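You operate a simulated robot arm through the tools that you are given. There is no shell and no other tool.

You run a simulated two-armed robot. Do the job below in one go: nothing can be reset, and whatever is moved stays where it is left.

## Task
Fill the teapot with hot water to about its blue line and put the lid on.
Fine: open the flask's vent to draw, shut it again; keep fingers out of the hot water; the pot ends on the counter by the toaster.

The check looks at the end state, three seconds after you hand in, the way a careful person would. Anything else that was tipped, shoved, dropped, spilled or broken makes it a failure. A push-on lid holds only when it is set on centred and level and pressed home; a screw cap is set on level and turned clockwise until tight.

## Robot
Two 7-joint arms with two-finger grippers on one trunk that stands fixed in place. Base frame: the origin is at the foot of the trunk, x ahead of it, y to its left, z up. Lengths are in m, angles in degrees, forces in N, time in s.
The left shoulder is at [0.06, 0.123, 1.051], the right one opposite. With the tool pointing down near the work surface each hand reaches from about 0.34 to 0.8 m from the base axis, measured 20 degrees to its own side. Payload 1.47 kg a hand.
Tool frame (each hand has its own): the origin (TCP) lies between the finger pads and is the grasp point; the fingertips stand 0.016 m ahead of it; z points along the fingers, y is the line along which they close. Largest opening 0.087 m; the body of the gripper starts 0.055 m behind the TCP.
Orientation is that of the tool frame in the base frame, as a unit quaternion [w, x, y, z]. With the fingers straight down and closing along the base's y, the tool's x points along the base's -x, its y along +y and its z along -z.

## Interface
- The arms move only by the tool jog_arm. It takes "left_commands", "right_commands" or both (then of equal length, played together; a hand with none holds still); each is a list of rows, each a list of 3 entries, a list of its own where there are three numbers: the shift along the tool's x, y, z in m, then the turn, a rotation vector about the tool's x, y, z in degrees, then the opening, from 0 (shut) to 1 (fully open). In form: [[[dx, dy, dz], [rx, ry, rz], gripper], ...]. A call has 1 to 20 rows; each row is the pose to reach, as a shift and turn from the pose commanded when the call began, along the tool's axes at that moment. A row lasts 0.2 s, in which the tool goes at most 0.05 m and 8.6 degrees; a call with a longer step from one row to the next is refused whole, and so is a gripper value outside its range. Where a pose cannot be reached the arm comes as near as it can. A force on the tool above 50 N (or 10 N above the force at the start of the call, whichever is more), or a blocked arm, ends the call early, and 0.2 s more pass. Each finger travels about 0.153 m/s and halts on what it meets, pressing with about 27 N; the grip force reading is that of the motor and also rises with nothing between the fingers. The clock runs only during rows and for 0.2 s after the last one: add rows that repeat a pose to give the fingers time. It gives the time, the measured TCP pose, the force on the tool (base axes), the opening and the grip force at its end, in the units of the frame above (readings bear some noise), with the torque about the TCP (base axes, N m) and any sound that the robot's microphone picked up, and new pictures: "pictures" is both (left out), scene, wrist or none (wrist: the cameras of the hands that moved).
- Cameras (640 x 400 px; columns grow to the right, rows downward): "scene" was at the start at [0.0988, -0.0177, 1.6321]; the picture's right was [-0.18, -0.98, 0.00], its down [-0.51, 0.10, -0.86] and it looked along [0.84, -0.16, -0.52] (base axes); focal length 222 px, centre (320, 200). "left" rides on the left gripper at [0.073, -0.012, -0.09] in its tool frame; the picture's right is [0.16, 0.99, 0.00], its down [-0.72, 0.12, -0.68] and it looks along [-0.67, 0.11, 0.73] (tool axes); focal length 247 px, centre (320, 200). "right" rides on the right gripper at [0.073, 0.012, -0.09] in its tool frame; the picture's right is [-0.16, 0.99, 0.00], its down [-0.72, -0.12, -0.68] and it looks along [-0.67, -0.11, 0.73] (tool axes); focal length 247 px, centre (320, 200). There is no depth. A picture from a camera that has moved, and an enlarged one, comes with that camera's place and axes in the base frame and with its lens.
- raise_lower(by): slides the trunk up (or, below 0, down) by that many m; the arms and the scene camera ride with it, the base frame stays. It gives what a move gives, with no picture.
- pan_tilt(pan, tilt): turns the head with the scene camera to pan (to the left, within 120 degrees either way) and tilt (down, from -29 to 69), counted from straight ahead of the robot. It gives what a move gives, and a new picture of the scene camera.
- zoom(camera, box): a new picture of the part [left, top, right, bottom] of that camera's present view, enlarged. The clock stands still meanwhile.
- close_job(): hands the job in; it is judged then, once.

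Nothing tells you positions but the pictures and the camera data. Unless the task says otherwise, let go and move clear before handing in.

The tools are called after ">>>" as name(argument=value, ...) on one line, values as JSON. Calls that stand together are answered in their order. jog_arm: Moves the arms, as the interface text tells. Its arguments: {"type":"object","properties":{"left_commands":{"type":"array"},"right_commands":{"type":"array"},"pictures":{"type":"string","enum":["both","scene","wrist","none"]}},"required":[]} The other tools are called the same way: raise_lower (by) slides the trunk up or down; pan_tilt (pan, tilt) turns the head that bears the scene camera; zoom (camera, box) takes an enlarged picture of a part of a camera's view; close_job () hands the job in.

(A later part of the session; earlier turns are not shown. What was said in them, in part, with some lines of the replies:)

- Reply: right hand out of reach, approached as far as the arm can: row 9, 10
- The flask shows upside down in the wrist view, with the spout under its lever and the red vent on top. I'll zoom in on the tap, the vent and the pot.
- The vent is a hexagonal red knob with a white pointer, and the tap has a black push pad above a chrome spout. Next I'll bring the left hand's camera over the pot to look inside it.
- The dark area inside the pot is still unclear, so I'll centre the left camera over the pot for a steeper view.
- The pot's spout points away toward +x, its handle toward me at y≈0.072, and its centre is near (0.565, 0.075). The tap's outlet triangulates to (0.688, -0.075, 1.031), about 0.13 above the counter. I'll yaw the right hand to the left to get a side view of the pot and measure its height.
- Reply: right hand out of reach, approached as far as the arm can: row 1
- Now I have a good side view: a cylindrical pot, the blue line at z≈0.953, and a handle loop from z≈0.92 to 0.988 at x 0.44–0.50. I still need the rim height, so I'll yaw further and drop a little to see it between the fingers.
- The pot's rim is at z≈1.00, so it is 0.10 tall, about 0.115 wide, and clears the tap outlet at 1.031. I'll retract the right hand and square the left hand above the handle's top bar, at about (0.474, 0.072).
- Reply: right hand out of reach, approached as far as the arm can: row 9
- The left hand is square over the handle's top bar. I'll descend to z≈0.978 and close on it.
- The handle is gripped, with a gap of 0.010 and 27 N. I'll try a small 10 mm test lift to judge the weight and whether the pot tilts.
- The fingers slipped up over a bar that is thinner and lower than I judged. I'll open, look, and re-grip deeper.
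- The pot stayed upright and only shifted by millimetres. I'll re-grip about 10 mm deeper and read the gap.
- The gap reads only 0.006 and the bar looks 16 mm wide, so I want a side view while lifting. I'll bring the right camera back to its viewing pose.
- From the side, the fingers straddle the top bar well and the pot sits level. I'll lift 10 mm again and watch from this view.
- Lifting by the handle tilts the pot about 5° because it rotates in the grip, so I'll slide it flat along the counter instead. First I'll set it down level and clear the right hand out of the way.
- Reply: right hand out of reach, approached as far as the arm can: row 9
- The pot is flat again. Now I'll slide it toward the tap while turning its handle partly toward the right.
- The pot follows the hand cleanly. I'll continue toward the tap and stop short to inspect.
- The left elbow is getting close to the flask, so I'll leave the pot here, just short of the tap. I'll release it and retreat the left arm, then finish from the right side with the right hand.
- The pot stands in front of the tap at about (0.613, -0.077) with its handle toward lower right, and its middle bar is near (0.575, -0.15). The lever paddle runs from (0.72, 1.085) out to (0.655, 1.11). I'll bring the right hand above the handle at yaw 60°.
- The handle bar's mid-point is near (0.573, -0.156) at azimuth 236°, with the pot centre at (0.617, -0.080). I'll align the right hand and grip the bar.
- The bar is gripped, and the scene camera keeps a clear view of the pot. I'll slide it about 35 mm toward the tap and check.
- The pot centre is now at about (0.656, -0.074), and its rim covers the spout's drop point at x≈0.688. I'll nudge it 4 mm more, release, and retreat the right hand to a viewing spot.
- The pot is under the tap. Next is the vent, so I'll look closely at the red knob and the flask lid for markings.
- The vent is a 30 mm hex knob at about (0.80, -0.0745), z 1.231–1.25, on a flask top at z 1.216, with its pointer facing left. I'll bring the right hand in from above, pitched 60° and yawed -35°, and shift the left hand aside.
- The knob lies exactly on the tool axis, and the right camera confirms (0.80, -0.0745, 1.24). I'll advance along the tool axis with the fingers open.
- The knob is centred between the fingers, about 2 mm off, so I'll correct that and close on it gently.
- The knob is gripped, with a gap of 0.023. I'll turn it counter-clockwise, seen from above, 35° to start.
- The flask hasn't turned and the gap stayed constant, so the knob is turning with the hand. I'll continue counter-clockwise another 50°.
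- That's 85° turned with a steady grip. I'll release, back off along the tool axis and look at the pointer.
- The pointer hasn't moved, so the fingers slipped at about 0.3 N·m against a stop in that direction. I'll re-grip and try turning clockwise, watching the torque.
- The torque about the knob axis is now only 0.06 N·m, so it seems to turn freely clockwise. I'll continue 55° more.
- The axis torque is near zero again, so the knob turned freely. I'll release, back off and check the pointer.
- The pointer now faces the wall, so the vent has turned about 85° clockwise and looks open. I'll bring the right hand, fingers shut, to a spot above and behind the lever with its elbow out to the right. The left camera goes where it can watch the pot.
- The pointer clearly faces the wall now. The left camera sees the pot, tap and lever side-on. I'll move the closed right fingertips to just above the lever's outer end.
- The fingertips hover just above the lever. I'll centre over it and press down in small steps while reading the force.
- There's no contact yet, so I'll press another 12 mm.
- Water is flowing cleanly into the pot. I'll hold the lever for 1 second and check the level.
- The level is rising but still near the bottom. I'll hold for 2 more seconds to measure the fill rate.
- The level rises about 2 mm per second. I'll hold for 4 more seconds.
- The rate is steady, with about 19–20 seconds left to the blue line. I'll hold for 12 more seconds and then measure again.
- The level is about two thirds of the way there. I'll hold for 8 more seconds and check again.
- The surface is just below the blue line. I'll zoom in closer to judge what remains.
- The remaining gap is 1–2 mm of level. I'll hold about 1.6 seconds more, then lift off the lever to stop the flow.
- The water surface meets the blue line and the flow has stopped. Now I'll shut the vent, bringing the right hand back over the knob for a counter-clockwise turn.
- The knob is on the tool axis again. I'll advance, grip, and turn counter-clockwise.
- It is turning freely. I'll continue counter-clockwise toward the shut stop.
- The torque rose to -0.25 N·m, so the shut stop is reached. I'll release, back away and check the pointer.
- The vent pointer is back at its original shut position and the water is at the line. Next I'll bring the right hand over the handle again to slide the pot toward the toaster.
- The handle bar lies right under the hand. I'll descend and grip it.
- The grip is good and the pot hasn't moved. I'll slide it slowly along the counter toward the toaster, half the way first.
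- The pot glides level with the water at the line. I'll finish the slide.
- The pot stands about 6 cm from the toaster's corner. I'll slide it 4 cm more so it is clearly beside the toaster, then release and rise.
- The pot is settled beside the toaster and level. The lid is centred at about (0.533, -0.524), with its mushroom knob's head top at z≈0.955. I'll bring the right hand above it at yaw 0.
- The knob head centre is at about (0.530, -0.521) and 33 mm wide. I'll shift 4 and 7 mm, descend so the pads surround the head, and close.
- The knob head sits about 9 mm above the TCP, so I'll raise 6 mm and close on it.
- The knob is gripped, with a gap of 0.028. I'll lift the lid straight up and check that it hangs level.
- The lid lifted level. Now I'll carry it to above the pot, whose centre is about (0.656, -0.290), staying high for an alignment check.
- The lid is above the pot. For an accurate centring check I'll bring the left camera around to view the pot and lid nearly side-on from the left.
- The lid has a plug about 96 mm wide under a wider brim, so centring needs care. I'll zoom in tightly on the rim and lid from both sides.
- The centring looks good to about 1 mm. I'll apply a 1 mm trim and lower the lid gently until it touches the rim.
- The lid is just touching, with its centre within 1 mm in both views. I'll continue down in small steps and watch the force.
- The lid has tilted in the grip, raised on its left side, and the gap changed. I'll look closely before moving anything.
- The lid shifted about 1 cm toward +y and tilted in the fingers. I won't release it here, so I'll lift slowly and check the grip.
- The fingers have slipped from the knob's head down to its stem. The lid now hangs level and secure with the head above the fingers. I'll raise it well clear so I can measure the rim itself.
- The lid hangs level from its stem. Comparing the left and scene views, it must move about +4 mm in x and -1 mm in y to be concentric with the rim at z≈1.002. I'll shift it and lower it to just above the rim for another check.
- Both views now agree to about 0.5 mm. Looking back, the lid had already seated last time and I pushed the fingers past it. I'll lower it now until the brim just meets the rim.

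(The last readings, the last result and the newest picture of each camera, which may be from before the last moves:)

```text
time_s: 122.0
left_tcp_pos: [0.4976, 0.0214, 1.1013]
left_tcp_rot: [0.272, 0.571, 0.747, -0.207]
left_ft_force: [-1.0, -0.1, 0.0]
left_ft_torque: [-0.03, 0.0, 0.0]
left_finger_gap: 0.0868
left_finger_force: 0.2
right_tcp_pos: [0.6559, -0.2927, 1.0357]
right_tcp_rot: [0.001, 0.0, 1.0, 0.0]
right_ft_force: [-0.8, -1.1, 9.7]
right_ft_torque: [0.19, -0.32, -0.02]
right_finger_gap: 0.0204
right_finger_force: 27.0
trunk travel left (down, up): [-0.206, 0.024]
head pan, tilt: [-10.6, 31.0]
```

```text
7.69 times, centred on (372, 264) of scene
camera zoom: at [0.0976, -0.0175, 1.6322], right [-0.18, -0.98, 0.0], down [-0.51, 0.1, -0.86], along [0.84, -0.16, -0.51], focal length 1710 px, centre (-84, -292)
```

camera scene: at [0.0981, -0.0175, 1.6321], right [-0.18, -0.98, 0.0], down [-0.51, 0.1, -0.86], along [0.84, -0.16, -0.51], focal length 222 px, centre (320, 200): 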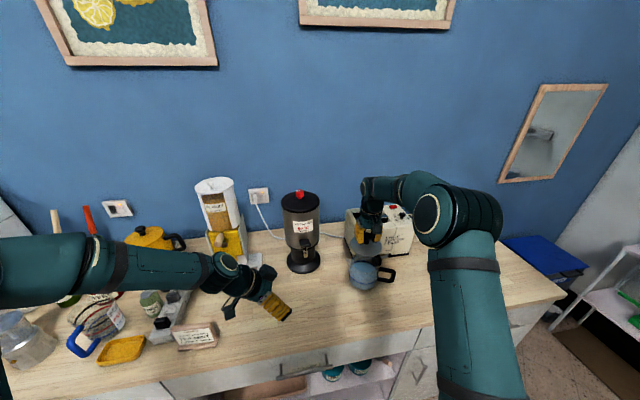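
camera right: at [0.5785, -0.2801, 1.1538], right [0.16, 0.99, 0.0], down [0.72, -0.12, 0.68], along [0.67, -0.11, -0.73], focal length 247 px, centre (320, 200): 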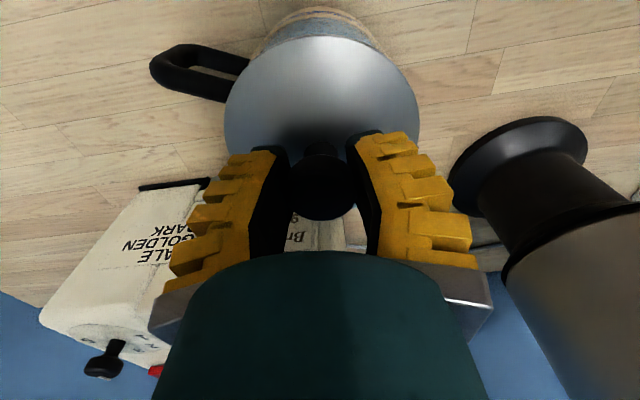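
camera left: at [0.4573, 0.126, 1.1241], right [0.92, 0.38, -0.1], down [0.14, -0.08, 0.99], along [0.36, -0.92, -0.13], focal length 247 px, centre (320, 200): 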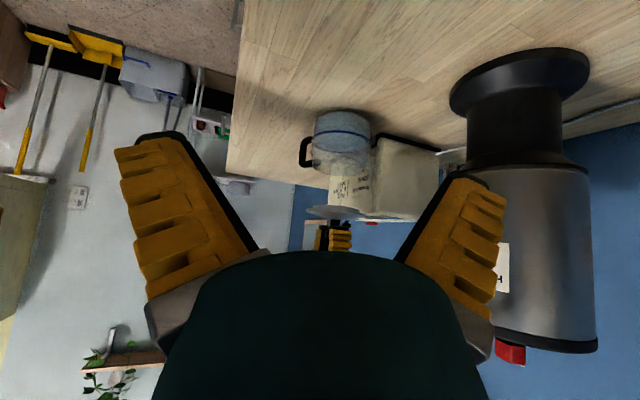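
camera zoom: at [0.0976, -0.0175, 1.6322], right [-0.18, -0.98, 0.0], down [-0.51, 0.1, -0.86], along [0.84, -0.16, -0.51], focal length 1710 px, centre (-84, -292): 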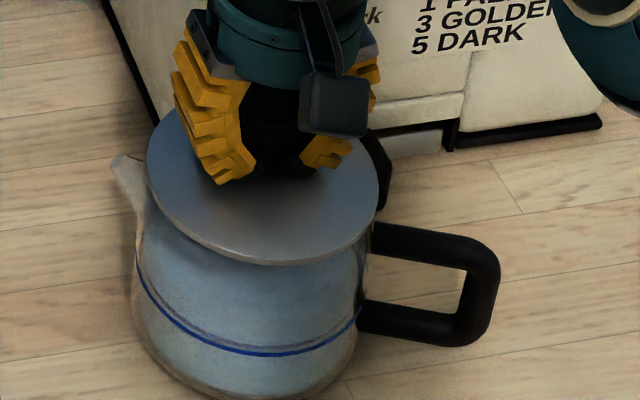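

The lid has contact (9.7 N) on the far-left side. I'll ease up 1 mm and loosen the fingers slightly, so the lid stays captured under its knob but can settle by itself on the rim.

>>> jog_arm(right_commands=[[[0, 0, -0.0015], [0, 0, 0], 0], [[0, 0, -0.0015], [0, 0, 0], 0.25], [[0, 0, -0.0015], [0, 0, 0], 0.28], [[0, 0, -0.0015], [0, 0, 0], 0.28]], pictures="none")

>>> zoom(camera="left", box=[300, 125, 390, 185])

>>> zoom(camera="scene", box=[345, 238, 400, 290])

>>> zoom(camera="right", box=[200, 0, 440, 240])

```text
time_s: 123.0
left_tcp_pos: [0.4977, 0.0206, 1.1011]
left_tcp_rot: [0.271, 0.57, 0.748, -0.206]
left_ft_force: [-0.2, 0.5, 0.6]
left_ft_torque: [-0.01, 0.02, 0.0]
left_finger_gap: 0.0869
left_finger_force: 0.1
right_tcp_pos: [0.6555, -0.2932, 1.0339]
right_tcp_rot: [0.0, 0.0, 1.0, 0.0]
right_ft_force: [0.6, 0.6, 0.0]
right_ft_torque: [0.01, 0.01, 0.0]
right_finger_gap: 0.0304
right_finger_force: 4.9
trunk travel left (down, up): [-0.206, 0.024]
head pan, tilt: [-10.6, 31.0]
```

```text
6.67 times, centred on (345, 155) of left
camera zoom: at [0.4574, 0.1262, 1.1238], right [0.92, 0.38, -0.1], down [0.14, -0.09, 0.99], along [0.36, -0.92, -0.13], focal length 1646 px, centre (153, 500)
```

zoom: 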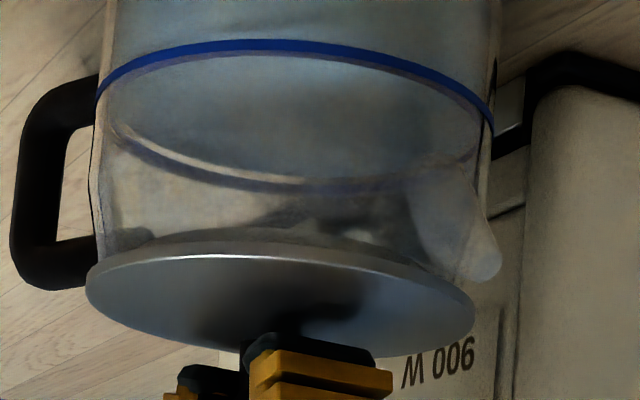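

```text
7.69 times, centred on (372, 264) of scene
camera zoom: at [0.0987, -0.0177, 1.6321], right [-0.18, -0.98, 0.0], down [-0.51, 0.1, -0.86], along [0.84, -0.16, -0.51], focal length 1710 px, centre (-84, -292)
```

zoom: 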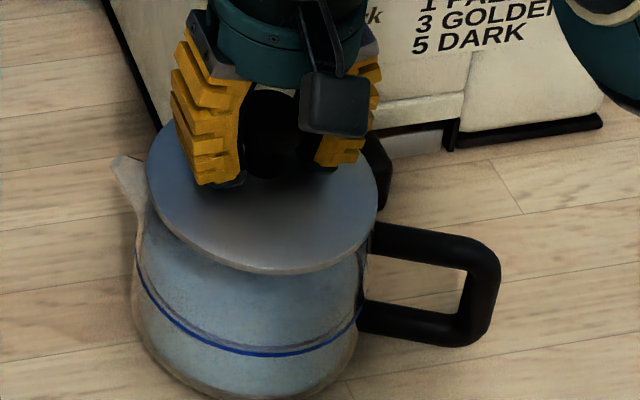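

```text
1.67 times, centred on (320, 120) of right
camera zoom: at [0.5832, -0.2806, 1.1242], right [0.16, 0.99, 0.0], down [0.72, -0.12, 0.68], along [0.67, -0.11, -0.73], focal length 412 px, centre (320, 333)
```

zoom: 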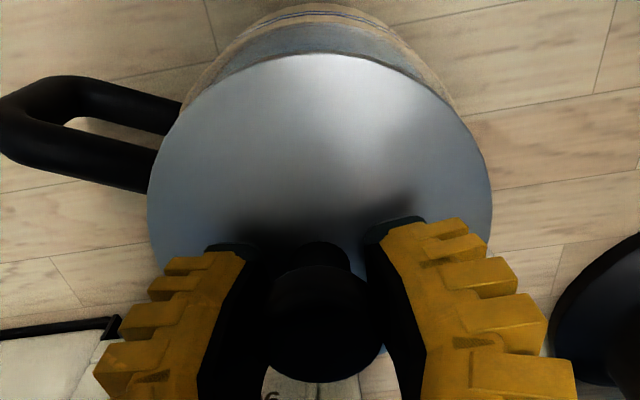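

The lid has dropped flush: brim at rim height, level, and within about half a millimetre of centre. I'll open the fingers fully and rise straight up.

>>> jog_arm(right_commands=[[[0, 0, 0], [0, 0, 0], 0.5], [[0, 0, 0], [0, 0, 0], 0.8], [[0, 0, 0], [0, 0, 0], 1], [[0, 0, -0.03], [0, 0, 0], 1], [[0, 0, -0.07], [0, 0, 0], 1], [[0, 0, -0.1], [0, 0, 0], 1]], pictures="both")

>>> zoom(camera="left", box=[290, 115, 400, 205])

>>> zoom(camera="scene", box=[345, 230, 400, 290])

>>> zoom(camera="right", box=[220, 40, 420, 240])

```text
time_s: 124.4
left_tcp_pos: [0.4977, 0.0219, 1.1012]
left_tcp_rot: [0.272, 0.57, 0.747, -0.206]
left_ft_force: [0.1, -0.2, -0.3]
left_ft_torque: [0.0, 0.03, 0.0]
left_finger_gap: 0.087
left_finger_force: 0.0
right_tcp_pos: [0.6549, -0.293, 1.136]
right_tcp_rot: [0.0, 0.0, 1.0, 0.0]
right_ft_force: [-0.2, 0.0, 0.8]
right_ft_torque: [-0.02, -0.04, 0.0]
right_finger_gap: 0.0871
right_finger_force: 0.0
trunk travel left (down, up): [-0.206, 0.024]
head pan, tilt: [-10.6, 31.0]
camera scene: at [0.0982, -0.0175, 1.6321], right [-0.18, -0.98, 0.0], down [-0.51, 0.09, -0.86], along [0.84, -0.16, -0.51], focal length 222 px, centre (320, 200)
camera right: at [0.5831, -0.28, 1.2252], right [0.16, 0.99, 0.0], down [0.72, -0.12, 0.68], along [0.67, -0.11, -0.73], focal length 247 px, centre (320, 200)
```

scene: 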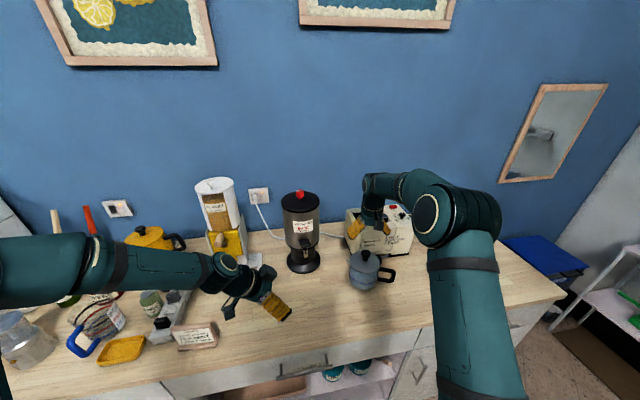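
right: 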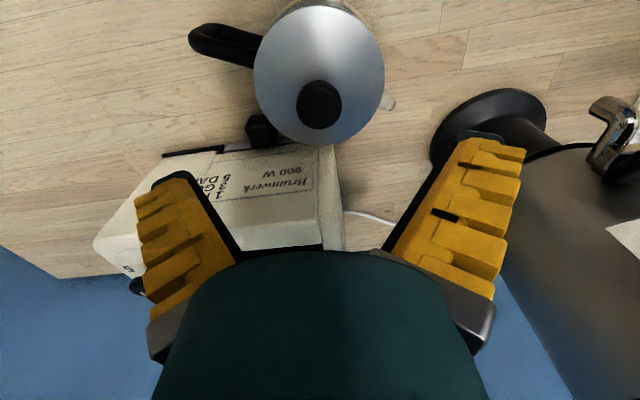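

```text
4.44 times, centred on (345, 160) of left
camera zoom: at [0.4571, 0.1264, 1.124], right [0.92, 0.38, -0.1], down [0.14, -0.09, 0.99], along [0.36, -0.92, -0.13], focal length 1098 px, centre (209, 378)
```

zoom: 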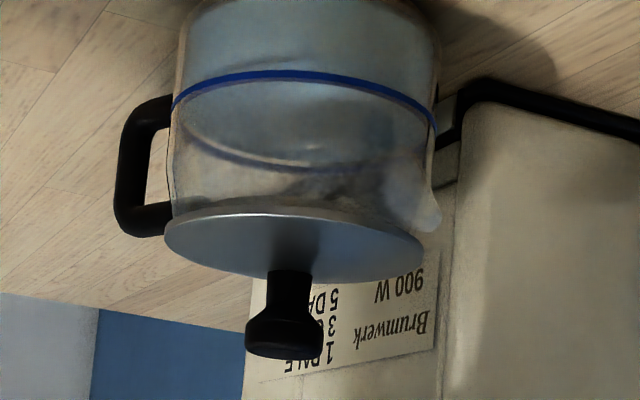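

```text
6.67 times, centred on (372, 260) of scene
camera zoom: at [0.0982, -0.0175, 1.6321], right [-0.18, -0.98, 0.0], down [-0.51, 0.09, -0.86], along [0.84, -0.16, -0.51], focal length 1482 px, centre (-30, -200)
```

zoom: 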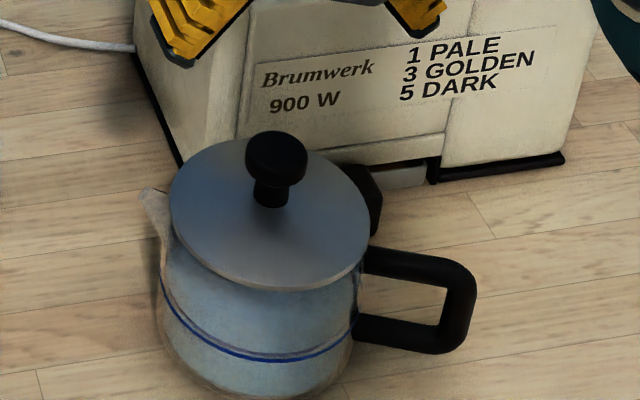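

```text
2.00 times, centred on (320, 140) of right
camera zoom: at [0.5831, -0.28, 1.2252], right [0.16, 0.99, 0.0], down [0.72, -0.12, 0.68], along [0.67, -0.11, -0.73], focal length 494 px, centre (320, 320)
```

zoom: 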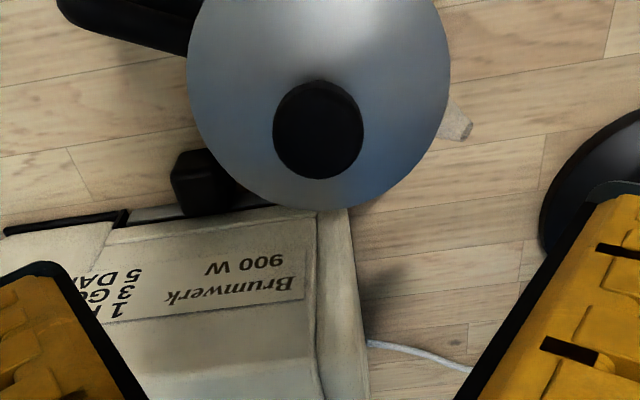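

The lid sits on the pot. I'll check that it's flush and level before pressing it home.

>>> zoom(camera="left", box=[310, 140, 380, 185])

>>> zoom(camera="scene", box=[350, 240, 395, 275])

```text
8.89 times, centred on (345, 162) of left
camera zoom: at [0.4571, 0.1264, 1.124], right [0.92, 0.38, -0.1], down [0.14, -0.09, 0.99], along [0.36, -0.92, -0.13], focal length 2195 px, centre (98, 533)
```

zoom: 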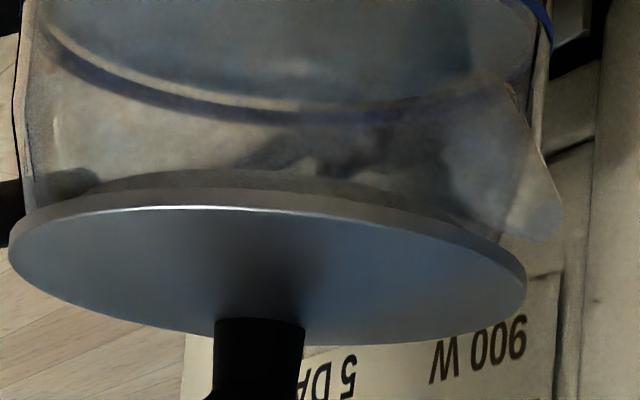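

```text
11.43 times, centred on (372, 258) of scene
camera zoom: at [0.0982, -0.0175, 1.6321], right [-0.18, -0.98, 0.0], down [-0.51, 0.09, -0.86], along [0.84, -0.16, -0.51], focal length 2540 px, centre (-280, -457)
```

zoom: 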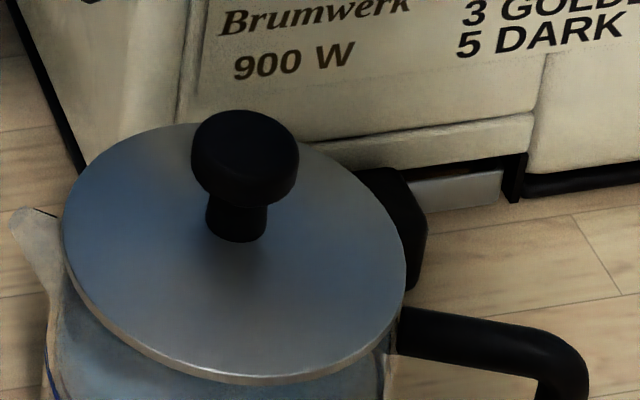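

The lid is flush and essentially level. I'll close the fingers, come down over the knob's top at z≈1.05, and press it home in small steps.

>>> jog_arm(right_commands=[[[-0.001, 0, 0], [0, 0, 0], 0.5], [[-0.001, 0, 0], [0, 0, 0], 0], [[-0.001, 0, 0.02], [0, 0, 0], 0], [[-0.001, 0, 0.04], [0, 0, 0], 0], [[-0.001, 0, 0.057], [0, 0, 0], 0], [[-0.001, 0, 0.064], [0, 0, 0], 0]], pictures="none")

>>> zoom(camera="left", box=[290, 125, 400, 215])

>>> zoom(camera="scene", box=[345, 225, 400, 285])

>>> zoom(camera="right", box=[220, 40, 420, 240])

```text
time_s: 125.8
left_tcp_pos: [0.498, 0.0206, 1.1015]
left_tcp_rot: [0.271, 0.571, 0.747, -0.207]
left_ft_force: [0.1, -0.7, -0.6]
left_ft_torque: [0.02, -0.02, 0.02]
left_finger_gap: 0.0869
left_finger_force: 0.0
right_tcp_pos: [0.6566, -0.2909, 1.0698]
right_tcp_rot: [0.001, 0.0, 1.0, 0.0]
right_ft_force: [-0.4, 0.2, 1.2]
right_ft_torque: [0.02, 0.01, -0.03]
right_finger_gap: 0.0
right_finger_force: 26.3
trunk travel left (down, up): [-0.206, 0.024]
head pan, tilt: [-10.6, 31.0]
```

```text
4.44 times, centred on (345, 170) of left
camera zoom: at [0.4574, 0.1263, 1.1238], right [0.92, 0.38, -0.1], down [0.14, -0.09, 0.99], along [0.36, -0.92, -0.13], focal length 1098 px, centre (209, 333)
```

zoom: 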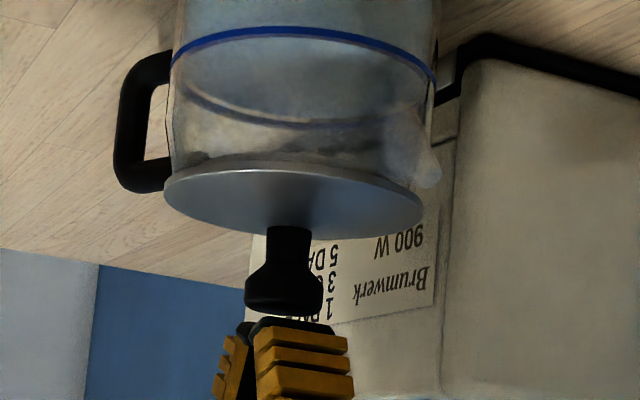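

```text
6.67 times, centred on (372, 255) of scene
camera zoom: at [0.0986, -0.0177, 1.6321], right [-0.18, -0.98, 0.0], down [-0.51, 0.1, -0.86], along [0.84, -0.16, -0.51], focal length 1482 px, centre (-30, -167)
```

zoom: 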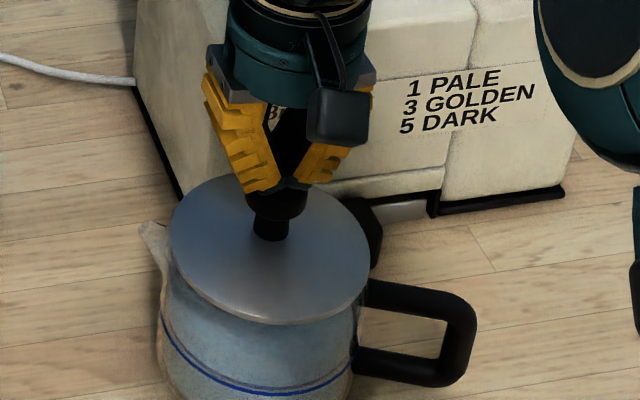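

```text
2.00 times, centred on (320, 140) of right
camera zoom: at [0.5848, -0.2792, 1.1605], right [0.16, 0.99, 0.0], down [0.72, -0.12, 0.68], along [0.67, -0.11, -0.73], focal length 494 px, centre (320, 320)
```

zoom: 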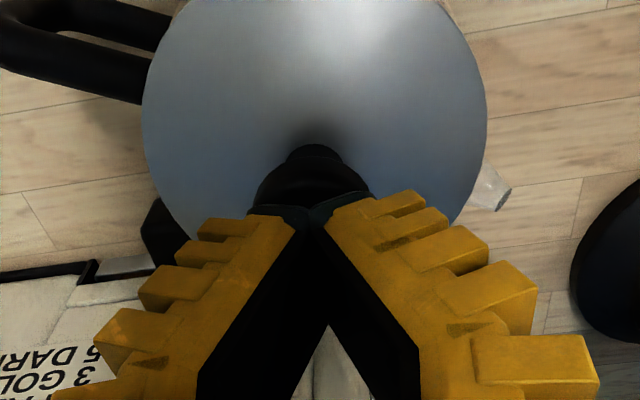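

The fingertips are a few millimetres above the knob. I'll press down in 1.5 mm steps.

>>> jog_arm(right_commands=[[[0, 0, 0.002], [0, 0, 0], 0], [[0, 0, 0.0035], [0, 0, 0], 0], [[0, 0, 0.005], [0, 0, 0], 0], [[0, 0, 0.0065], [0, 0, 0], 0]], pictures="none")

>>> zoom(camera="left", box=[300, 130, 390, 200])

>>> zoom(camera="scene", box=[345, 225, 400, 285])

```text
time_s: 126.8
left_tcp_pos: [0.4988, 0.0216, 1.1014]
left_tcp_rot: [0.271, 0.571, 0.747, -0.206]
left_ft_force: [-0.1, -0.6, 0.3]
left_ft_torque: [0.0, 0.02, -0.03]
left_finger_gap: 0.087
left_finger_force: 0.1
right_tcp_pos: [0.6569, -0.2917, 1.0633]
right_tcp_rot: [0.002, 0.0, 1.0, -0.001]
right_ft_force: [-0.3, 0.0, 0.5]
right_ft_torque: [0.01, 0.01, -0.03]
right_finger_gap: 0.0
right_finger_force: 27.2
trunk travel left (down, up): [-0.206, 0.024]
head pan, tilt: [-10.6, 31.0]
```

```text
5.71 times, centred on (345, 165) of left
camera zoom: at [0.4575, 0.1262, 1.1238], right [0.92, 0.38, -0.1], down [0.14, -0.09, 0.99], along [0.36, -0.92, -0.13], focal length 1411 px, centre (177, 400)
```

zoom: 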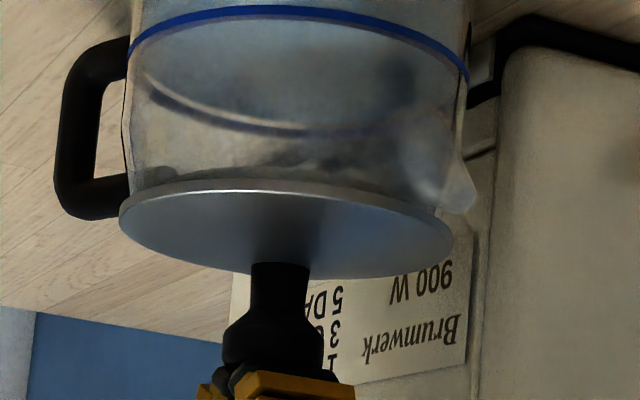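

```text
6.67 times, centred on (372, 255) of scene
camera zoom: at [0.0988, -0.0177, 1.6321], right [-0.18, -0.98, 0.0], down [-0.51, 0.1, -0.86], along [0.84, -0.16, -0.51], focal length 1482 px, centre (-30, -167)
```

zoom: 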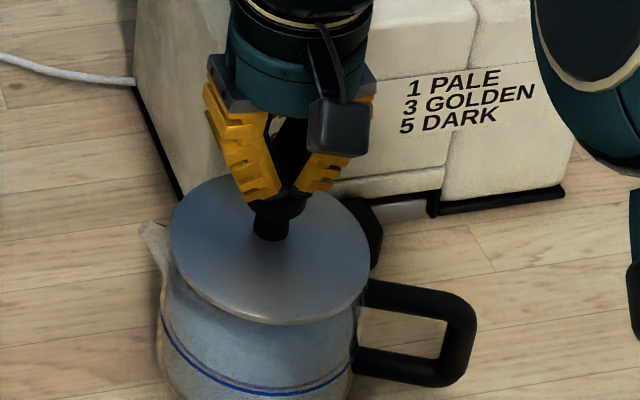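

It's just at contact. I'll press further.

>>> jog_arm(right_commands=[[[0, 0, 0.001], [0, 0, 0], 0], [[0, 0, 0.002], [0, 0, 0], 0], [[0, 0, 0.003], [0, 0, 0], 0], [[0, 0, 0.004], [0, 0, 0], 0]], pictures="none")

>>> zoom(camera="left", box=[300, 130, 390, 200])

```text
time_s: 127.8
left_tcp_pos: [0.4984, 0.0212, 1.1019]
left_tcp_rot: [0.272, 0.571, 0.747, -0.207]
left_ft_force: [-0.2, -0.4, 0.1]
left_ft_torque: [-0.01, 0.02, 0.02]
left_finger_gap: 0.087
left_finger_force: 0.1
right_tcp_pos: [0.6565, -0.2924, 1.0616]
right_tcp_rot: [0.004, 0.001, 1.0, -0.001]
right_ft_force: [3.6, -0.4, 19.3]
right_ft_torque: [-0.03, -0.01, -0.01]
right_finger_gap: 0.0061
right_finger_force: 27.0
trunk travel left (down, up): [-0.206, 0.024]
head pan, tilt: [-10.6, 31.0]
```

```text
5.71 times, centred on (345, 165) of left
camera zoom: at [0.4565, 0.1268, 1.1243], right [0.92, 0.38, -0.1], down [0.14, -0.08, 0.99], along [0.36, -0.92, -0.13], focal length 1411 px, centre (177, 400)
```

zoom: 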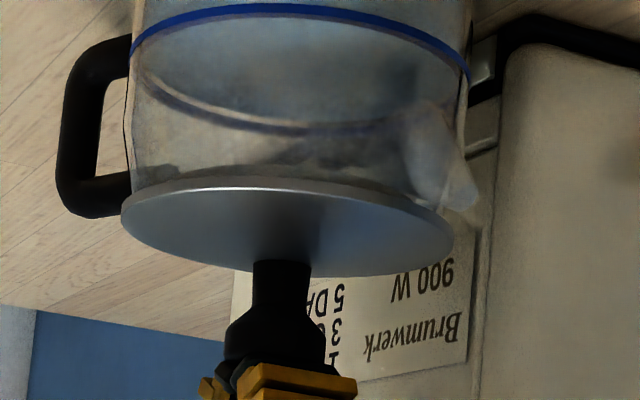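

The force is 19 N straight down with no torque, so the push is well centred. I'll add a bit more to seat it firmly.

>>> jog_arm(right_commands=[[[0, 0, 0.001], [0, 0, 0], 0], [[0, 0, 0.002], [0, 0, 0], 0], [[0, 0, 0.002], [0, 0, 0], 0], [[0, 0, 0.002], [0, 0, 0], 0]], pictures="none")

>>> zoom(camera="left", box=[300, 130, 390, 200])

>>> zoom(camera="scene", box=[345, 225, 400, 285])

```text
time_s: 128.8
left_tcp_pos: [0.4974, 0.0222, 1.1034]
left_tcp_rot: [0.272, 0.571, 0.747, -0.206]
left_ft_force: [-0.2, -0.3, -1.3]
left_ft_torque: [0.0, 0.0, -0.03]
left_finger_gap: 0.0869
left_finger_force: 0.0
right_tcp_pos: [0.6563, -0.2912, 1.0612]
right_tcp_rot: [0.004, 0.0, 1.0, -0.001]
right_ft_force: [6.4, 1.3, 33.6]
right_ft_torque: [0.02, -0.03, -0.01]
right_finger_gap: 0.0062
right_finger_force: 27.0
trunk travel left (down, up): [-0.206, 0.024]
head pan, tilt: [-10.6, 31.0]
```

```text
5.71 times, centred on (345, 165) of left
camera zoom: at [0.4558, 0.1273, 1.1245], right [0.92, 0.38, -0.1], down [0.14, -0.08, 0.99], along [0.36, -0.92, -0.13], focal length 1411 px, centre (177, 400)
```

zoom: 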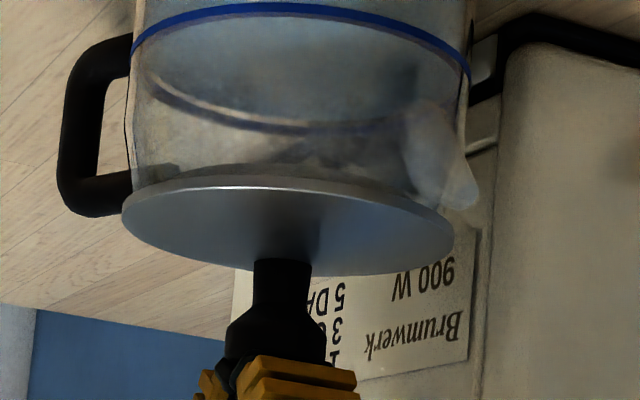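

```text
6.67 times, centred on (372, 255) of scene
camera zoom: at [0.0962, -0.0161, 1.6323], right [-0.18, -0.98, 0.0], down [-0.5, 0.09, -0.86], along [0.84, -0.16, -0.51], focal length 1482 px, centre (-30, -167)
```

zoom: 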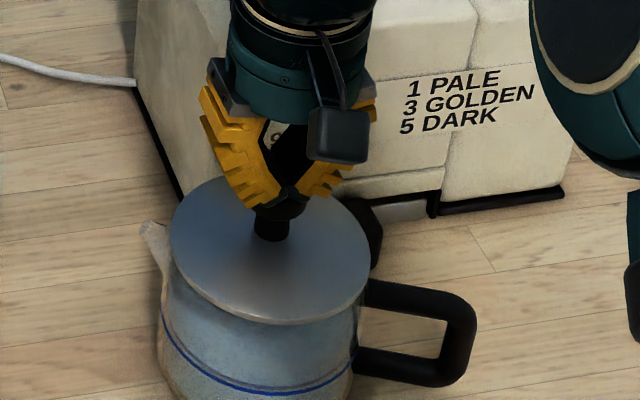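

33.6 N was carried straight down with zero torque and the lid moved no further, so it is bottomed out on the rim. I'll unload, open the fingers and rise clear.

>>> jog_arm(right_commands=[[[0, 0, -0.003], [0, 0, 0], 0], [[0, 0, -0.006], [0, 0, 0], 0.1], [[0, 0, -0.007], [0, 0, 0], 0.4], [[0, 0, -0.008], [0, 0, 0], 0.8], [[0, 0, -0.03], [0, 0, 0], 1], [[0, 0, -0.07], [0, 0, 0], 1], [[0, 0, -0.11], [0, 0, 0], 1]], pictures="none")

>>> zoom(camera="left", box=[300, 120, 390, 200])

>>> zoom(camera="scene", box=[345, 230, 400, 290])

>>> zoom(camera="left", box=[310, 140, 380, 185])

```text
time_s: 130.4
left_tcp_pos: [0.4976, 0.0209, 1.1023]
left_tcp_rot: [0.272, 0.57, 0.747, -0.207]
left_ft_force: [-0.1, -1.1, 0.4]
left_ft_torque: [0.01, 0.0, 0.01]
left_finger_gap: 0.0872
left_finger_force: 0.1
right_tcp_pos: [0.6573, -0.2933, 1.1688]
right_tcp_rot: [0.0, 0.0, 1.0, 0.0]
right_ft_force: [0.2, -0.8, 0.3]
right_ft_torque: [0.01, -0.02, -0.04]
right_finger_gap: 0.087
right_finger_force: 0.1
trunk travel left (down, up): [-0.206, 0.024]
head pan, tilt: [-10.6, 31.0]
```

```text
5.00 times, centred on (345, 160) of left
camera zoom: at [0.4572, 0.1264, 1.124], right [0.92, 0.38, -0.1], down [0.14, -0.09, 0.99], along [0.36, -0.92, -0.13], focal length 1235 px, centre (195, 400)
```

zoom: 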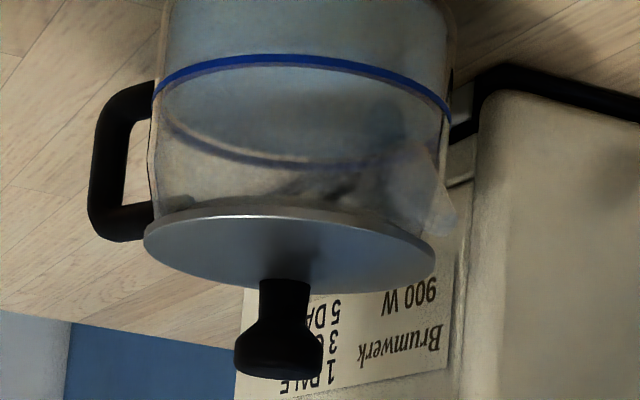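

```text
6.67 times, centred on (372, 260) of scene
camera zoom: at [0.0983, -0.0175, 1.6321], right [-0.18, -0.98, 0.0], down [-0.51, 0.1, -0.86], along [0.84, -0.16, -0.51], focal length 1482 px, centre (-30, -200)
```

zoom: 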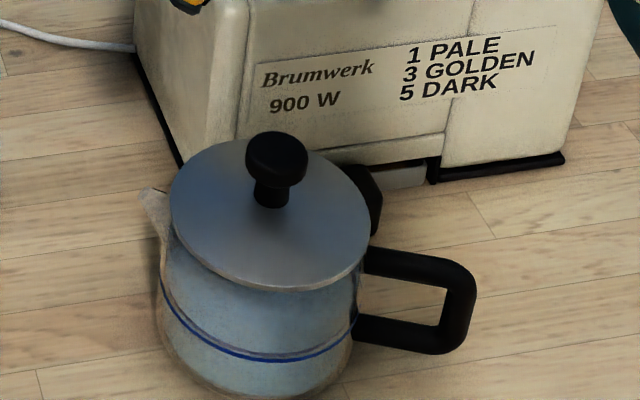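

```text
8.89 times, centred on (345, 162) of left
camera zoom: at [0.4572, 0.1264, 1.124], right [0.92, 0.38, -0.1], down [0.14, -0.09, 0.99], along [0.36, -0.92, -0.13], focal length 2195 px, centre (98, 533)
```

zoom: 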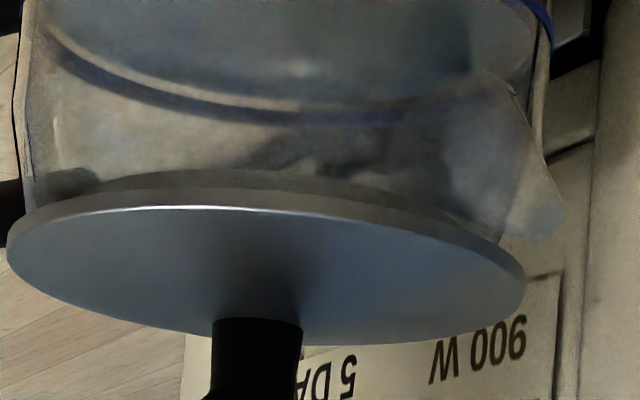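

I'll measure the lid's level more carefully from the same views as before.

>>> zoom(camera="left", box=[300, 125, 390, 185])

>>> zoom(camera="left", box=[308, 150, 338, 180])

>>> zoom(camera="left", box=[350, 150, 380, 180])

>>> zoom(camera="scene", box=[350, 235, 400, 270])

```text
6.67 times, centred on (345, 155) of left
camera zoom: at [0.4572, 0.1264, 1.124], right [0.92, 0.38, -0.1], down [0.14, -0.09, 0.99], along [0.36, -0.92, -0.13], focal length 1646 px, centre (153, 500)
```

zoom: 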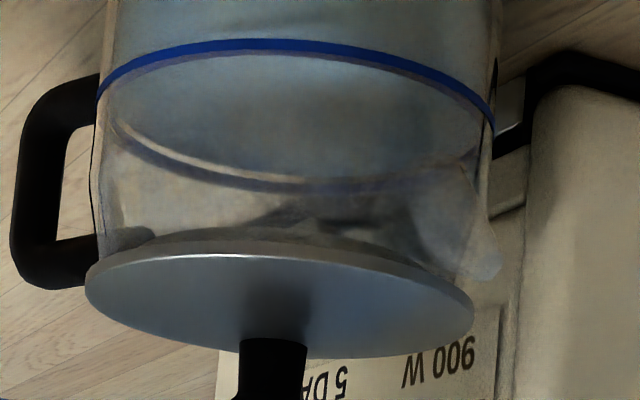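

```text
13.33 times, centred on (323, 165) of left
camera zoom: at [0.4572, 0.1264, 1.124], right [0.92, 0.38, -0.1], down [0.14, -0.09, 0.99], along [0.36, -0.92, -0.13], focal length 3293 px, centre (280, 667)
```

zoom: 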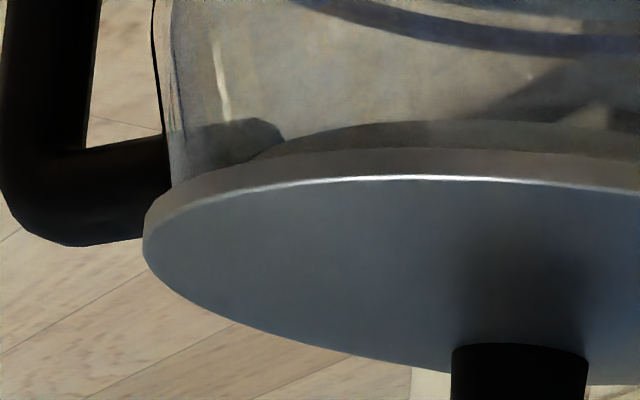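

```text
13.33 times, centred on (365, 165) of left
camera zoom: at [0.4572, 0.1264, 1.124], right [0.92, 0.38, -0.1], down [0.14, -0.09, 0.99], along [0.36, -0.92, -0.13], focal length 3293 px, centre (-280, 667)
```

zoom: 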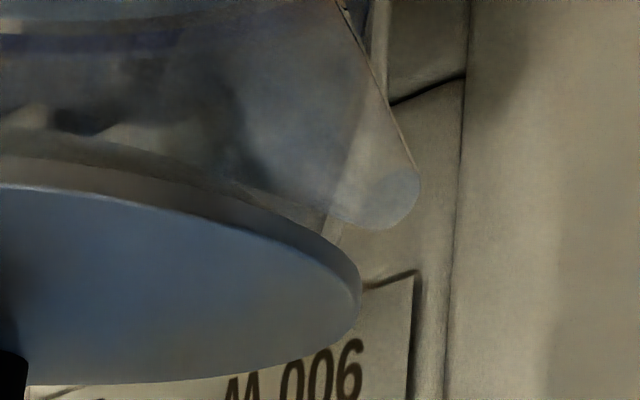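

```text
11.43 times, centred on (375, 252) of scene
camera zoom: at [0.0983, -0.0175, 1.6321], right [-0.18, -0.98, 0.0], down [-0.51, 0.1, -0.86], along [0.84, -0.16, -0.51], focal length 2540 px, centre (-309, -400)
```

zoom: 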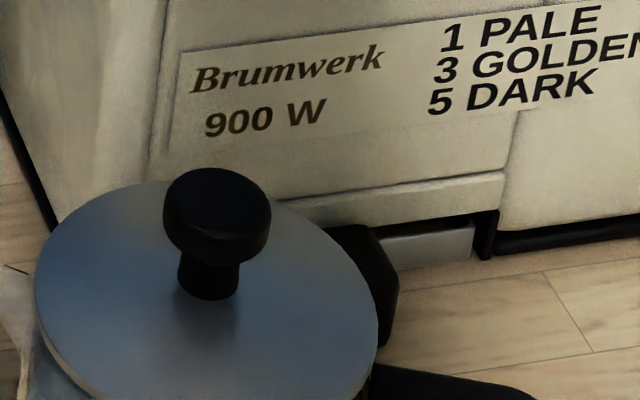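

The lid looks centred, but my tilt estimates from above disagree a little. I'll lower the left camera to the height of the lid's brim for an edge-on view.

>>> jog_arm(left_commands=[[[0.0189, 0, 0.0226], [0, 0, 0], 1], [[0.0378, 0, 0.0452], [0, 0, 0], 1], [[0.0568, 0, 0.0678], [0, 0, 0], 1], [[0.0757, 0, 0.0904], [0, 0, 0], 1], [[0.0757, 0, 0.0904], [0, 0, 0], 1]], pictures="wrist")

>>> zoom(camera="left", box=[290, 110, 400, 210])

>>> zoom(camera="left", box=[305, 145, 385, 195])

```text
time_s: 131.6
left_tcp_pos: [0.498, 0.0176, 0.9814]
left_tcp_rot: [0.27, 0.57, 0.748, -0.206]
left_ft_force: [0.2, -0.3, -0.7]
left_ft_torque: [-0.01, 0.0, 0.02]
left_finger_gap: 0.087
left_finger_force: 0.1
right_tcp_pos: [0.6576, -0.2947, 1.168]
right_tcp_rot: [0.001, -0.001, 1.0, 0.0]
right_ft_force: [-0.2, 0.8, 0.1]
right_ft_torque: [0.03, 0.03, 0.01]
right_finger_gap: 0.087
right_finger_force: 0.1
trunk travel left (down, up): [-0.206, 0.024]
head pan, tilt: [-10.6, 31.0]
camera left: at [0.4576, 0.1239, 1.0056], right [0.92, 0.38, -0.1], down [0.14, -0.09, 0.99], along [0.36, -0.92, -0.13], focal length 247 px, centre (320, 200)
```

left: 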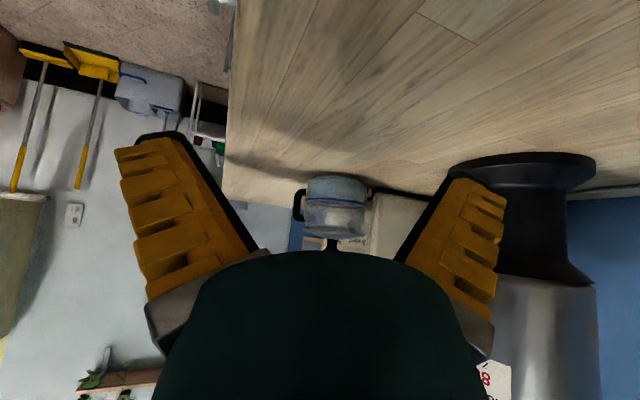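

```text
4.00 times, centred on (345, 160) of left
camera zoom: at [0.4576, 0.1239, 1.0056], right [0.92, 0.38, -0.1], down [0.14, -0.09, 0.99], along [0.36, -0.92, -0.13], focal length 988 px, centre (220, 360)
```

zoom: 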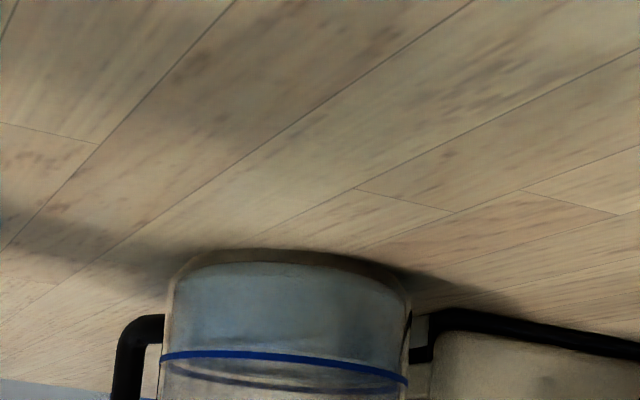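

```text
8.00 times, centred on (345, 170) of left
camera zoom: at [0.4576, 0.1239, 1.0056], right [0.92, 0.38, -0.1], down [0.14, -0.09, 0.99], along [0.36, -0.92, -0.13], focal length 1976 px, centre (120, 440)
```

zoom: 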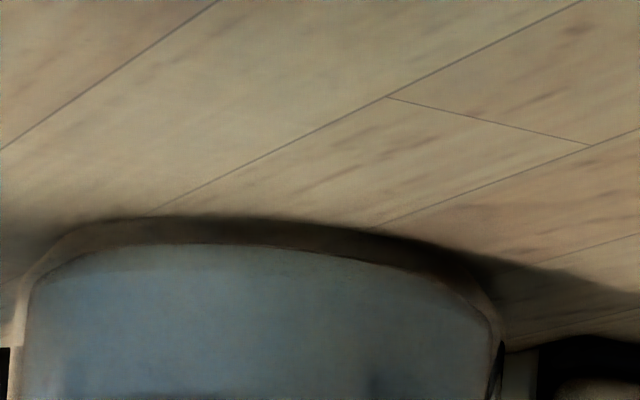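

The brim is lower in this frame, so I'll zoom in on the right region.

>>> zoom(camera="left", box=[290, 170, 390, 260])

>>> zoom(camera="left", box=[295, 215, 375, 255])

```text
4.44 times, centred on (340, 215) of left
camera zoom: at [0.4576, 0.1239, 1.0056], right [0.92, 0.38, -0.1], down [0.14, -0.09, 0.99], along [0.36, -0.92, -0.13], focal length 1098 px, centre (231, 133)
```

zoom: 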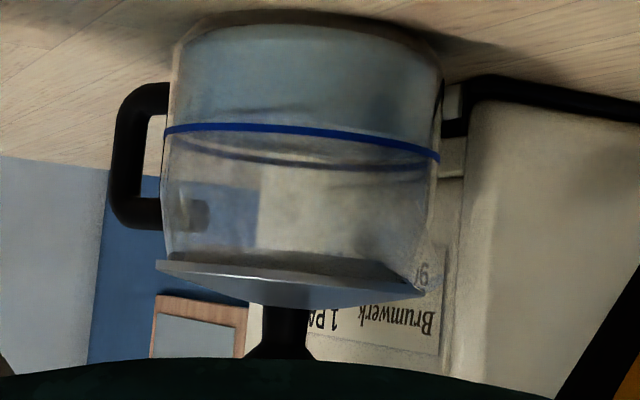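

```text
8.00 times, centred on (335, 235) of left
camera zoom: at [0.4576, 0.1239, 1.0056], right [0.92, 0.38, -0.1], down [0.14, -0.09, 0.99], along [0.36, -0.92, -0.13], focal length 1976 px, centre (200, -80)
```

zoom: 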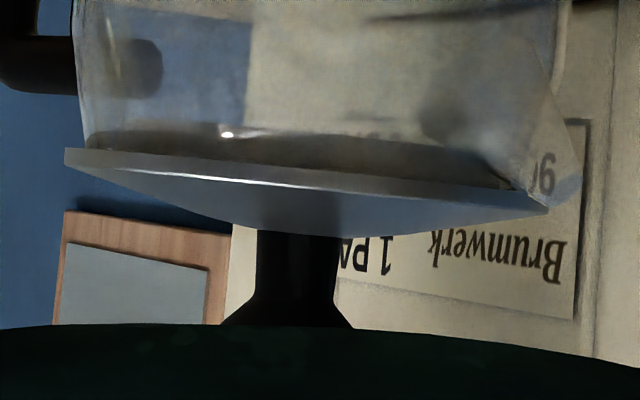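

Edge-on, the brim runs parallel to the blue ring within about half a degree. I'll zoom in on both ends to see if there's any gap between brim and rim.

>>> zoom(camera="left", box=[298, 222, 328, 242])

>>> zoom(camera="left", box=[345, 225, 375, 245])

>>> zoom(camera="left", box=[320, 225, 350, 245])

```text
16.00 times, centred on (313, 232) of left
camera zoom: at [0.4576, 0.1239, 1.0056], right [0.92, 0.38, -0.1], down [0.14, -0.09, 0.99], along [0.36, -0.92, -0.13], focal length 3952 px, centre (432, -312)
```

zoom: 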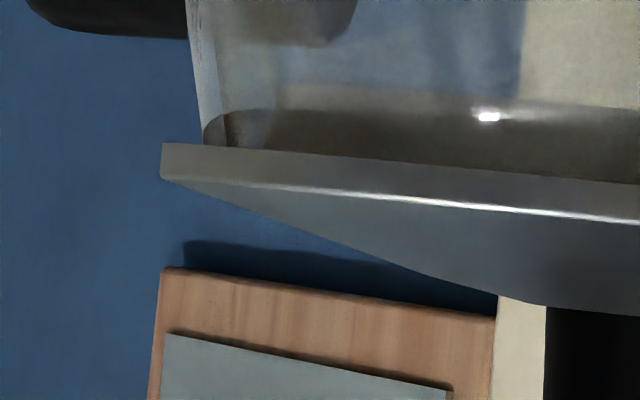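

```text
16.00 times, centred on (360, 235) of left
camera zoom: at [0.4576, 0.1239, 1.0056], right [0.92, 0.38, -0.1], down [0.14, -0.09, 0.99], along [0.36, -0.92, -0.13], focal length 3952 px, centre (-320, -360)
```

zoom: 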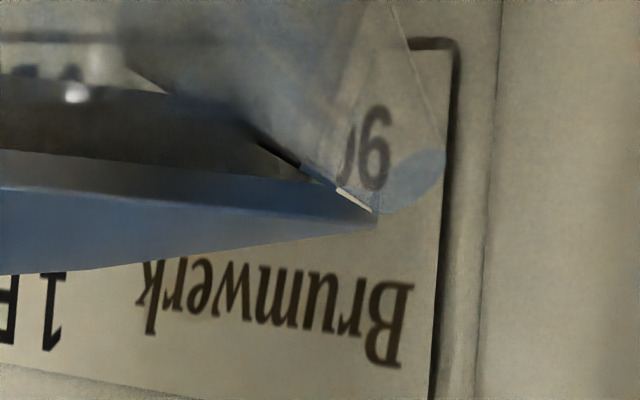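

```text
16.00 times, centred on (335, 235) of left
camera zoom: at [0.4576, 0.1239, 1.0056], right [0.92, 0.38, -0.1], down [0.14, -0.09, 0.99], along [0.36, -0.92, -0.13], focal length 3952 px, centre (80, -360)
```

zoom: 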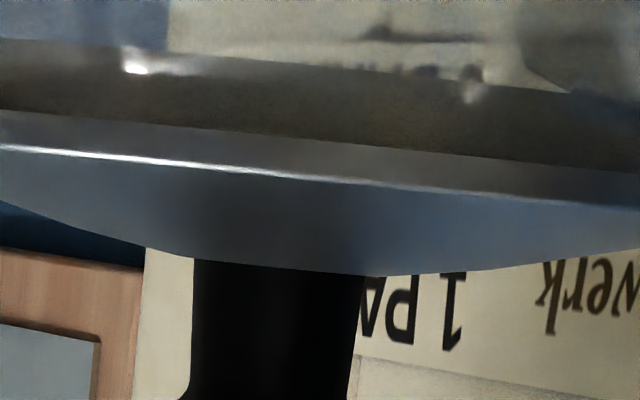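

The close-ups show the plug inside the glass and the brim seated flush and level on the rim all round. I'll move both hands clear and take a last look over everything.

>>> jog_arm(right_commands=[[[0, 0, -0.03], [0, 0, 0], 1], [[0.02, -0.005, -0.06], [0, 0, 0], 1], [[0.055, -0.015, -0.08], [0, 0, 0], 1], [[0.09, -0.025, -0.1], [0, 0, 0], 1], [[0.125, -0.035, -0.115], [0, 0, 0], 1], [[0.16, -0.045, -0.125], [0, 0, 0], 1], [[0.2, -0.05, -0.13], [0, 0, 0], 1]], left_commands=[[[-0.0069, -0.0003, -0.0314], [0, 0, 0], 1], [[-0.0138, -0.0006, -0.0629], [0, 0, 0], 1], [[-0.0207, -0.0009, -0.0943], [0, 0, 0], 1], [[-0.0275, -0.0011, -0.1258], [0, 0, 0], 1], [[-0.0344, -0.0014, -0.1572], [0, 0, 0], 1], [[-0.0413, -0.0017, -0.1887], [0, 0, 0], 1], [[-0.0482, -0.002, -0.2201], [0, 0, 0], 1]], pictures="both")

>>> zoom(camera="scene", box=[265, 175, 435, 305])

>>> zoom(camera="scene", box=[340, 235, 400, 295])

>>> zoom(camera="scene", box=[280, 178, 330, 208])

```text
time_s: 133.2
left_tcp_pos: [0.4658, 0.1179, 1.183]
left_tcp_rot: [0.271, 0.571, 0.747, -0.205]
left_ft_force: [0.3, 0.5, 0.8]
left_ft_torque: [0.03, -0.07, 0.01]
left_finger_gap: 0.0868
left_finger_force: 0.0
right_tcp_pos: [0.4547, -0.3433, 1.2974]
right_tcp_rot: [0.002, 0.0, 1.0, 0.0]
right_ft_force: [0.4, -0.7, 0.7]
right_ft_torque: [0.04, -0.06, 0.01]
right_finger_gap: 0.0869
right_finger_force: 0.0
trunk travel left (down, up): [-0.206, 0.024]
head pan, tilt: [-10.6, 31.0]
camera scene: at [0.0956, -0.0182, 1.6323], right [-0.18, -0.98, 0.0], down [-0.5, 0.1, -0.86], along [0.84, -0.16, -0.51], focal length 222 px, centre (320, 200)
camera right: at [0.3818, -0.3306, 1.3877], right [0.16, 0.99, 0.0], down [0.72, -0.12, 0.68], along [0.67, -0.11, -0.73], focal length 247 px, centre (320, 200)
camera left: at [0.4242, 0.2241, 1.2058], right [0.92, 0.38, -0.1], down [0.14, -0.09, 0.99], along [0.36, -0.92, -0.13], focal length 247 px, centre (320, 200)
```

scene: 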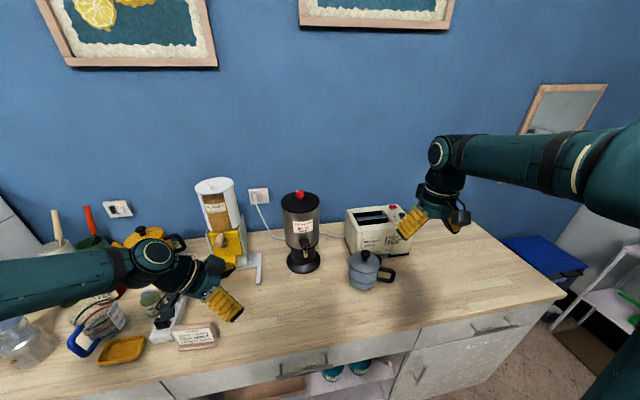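
right: 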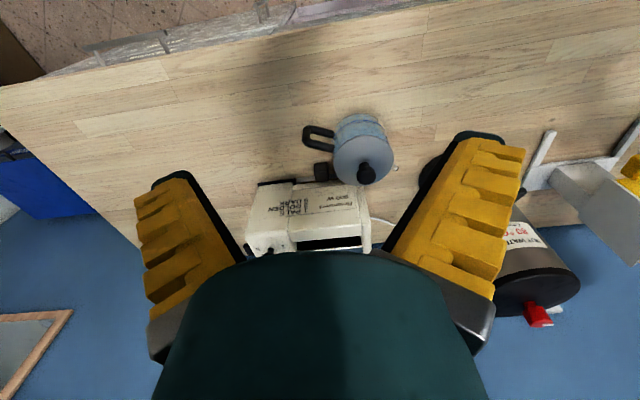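
left: 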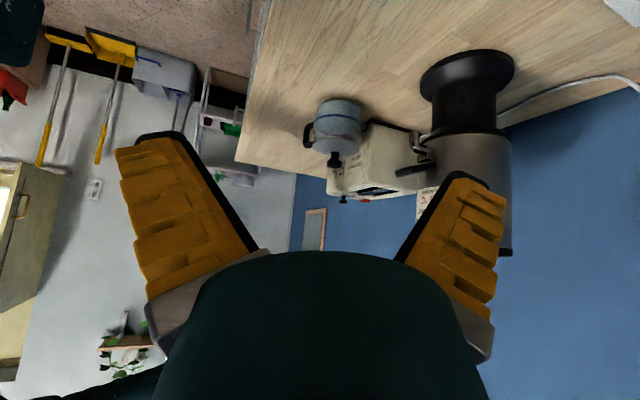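

```text
3.08 times, centred on (350, 240) of scene
camera zoom: at [0.0956, -0.0182, 1.6323], right [-0.18, -0.98, 0.0], down [-0.5, 0.1, -0.86], along [0.84, -0.16, -0.51], focal length 684 px, centre (228, 77)
```

zoom: 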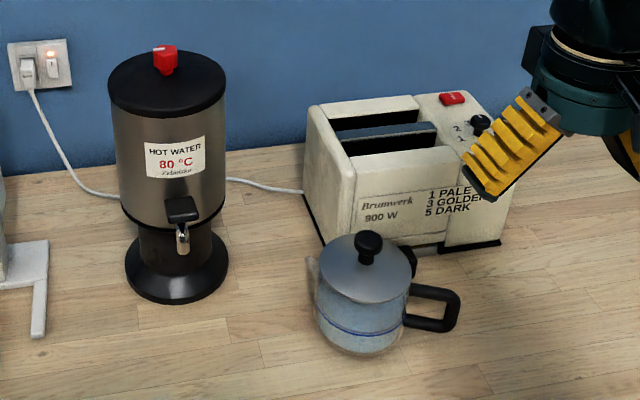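

```text
6.67 times, centred on (370, 265) of scene
camera zoom: at [0.0956, -0.0182, 1.6323], right [-0.18, -0.98, 0.0], down [-0.5, 0.1, -0.86], along [0.84, -0.16, -0.51], focal length 1482 px, centre (-13, -233)
```

zoom: 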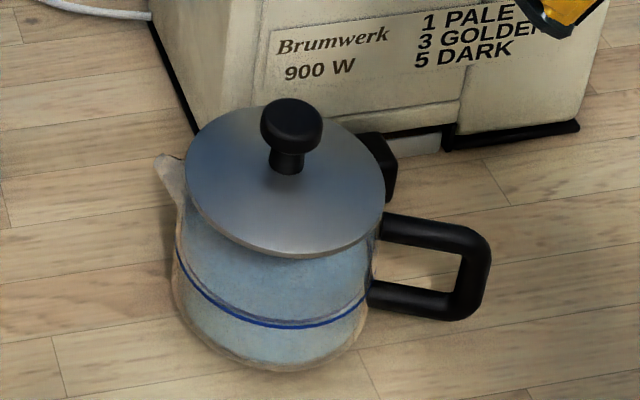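

```text
12.80 times, centred on (305, 193) of scene
camera zoom: at [0.0956, -0.0182, 1.6323], right [-0.18, -0.98, 0.0], down [-0.5, 0.1, -0.86], along [0.84, -0.16, -0.51], focal length 2845 px, centre (512, 290)
```

zoom: 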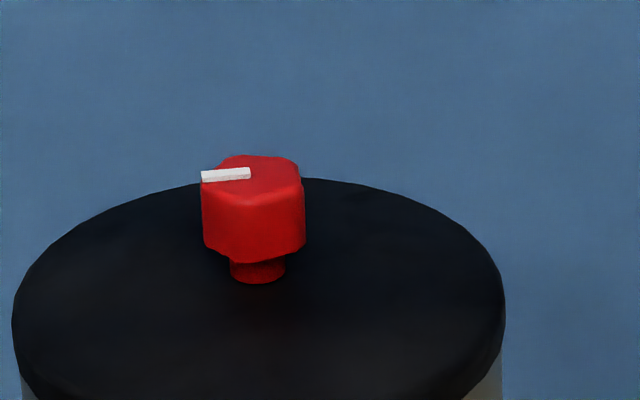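

Everything looks right. The pot is filled to its blue line, lidded and level beside the toaster, the vent is shut, the tap is closed, nothing is spilled and both hands are clear. I'm handing the job in.

>>> close_job()

```text
The job is handed in.
```

The teapot is filled with hot water to its blue line, has its lid on, and stands on the counter about 5 cm in front of the toaster. I've handed the job in; no verdict has come back yet.

- **Water:** I opened the flask's vent and held the tap lever for about 30 seconds. I stopped when the surface met the blue line. No fingers went into the water, and I saw no spill.
- **Vent:** It is shut again, with the pointer back where it started against its stop.
- **Moving the pot:** Lifting it by the handle tilted it, so I slid it flat along the counter instead. The water stayed level at the line.
- **Lid:** On the first try my fingers slipped on its knob, so I re-seated it. It went in centred, and I pressed it down with about 34 N until it moved no further. A close side view shows the brim flush on the rim and level to within about half a degree.

I saw nothing else on the counter moved or knocked over. Both hands are open and clear.
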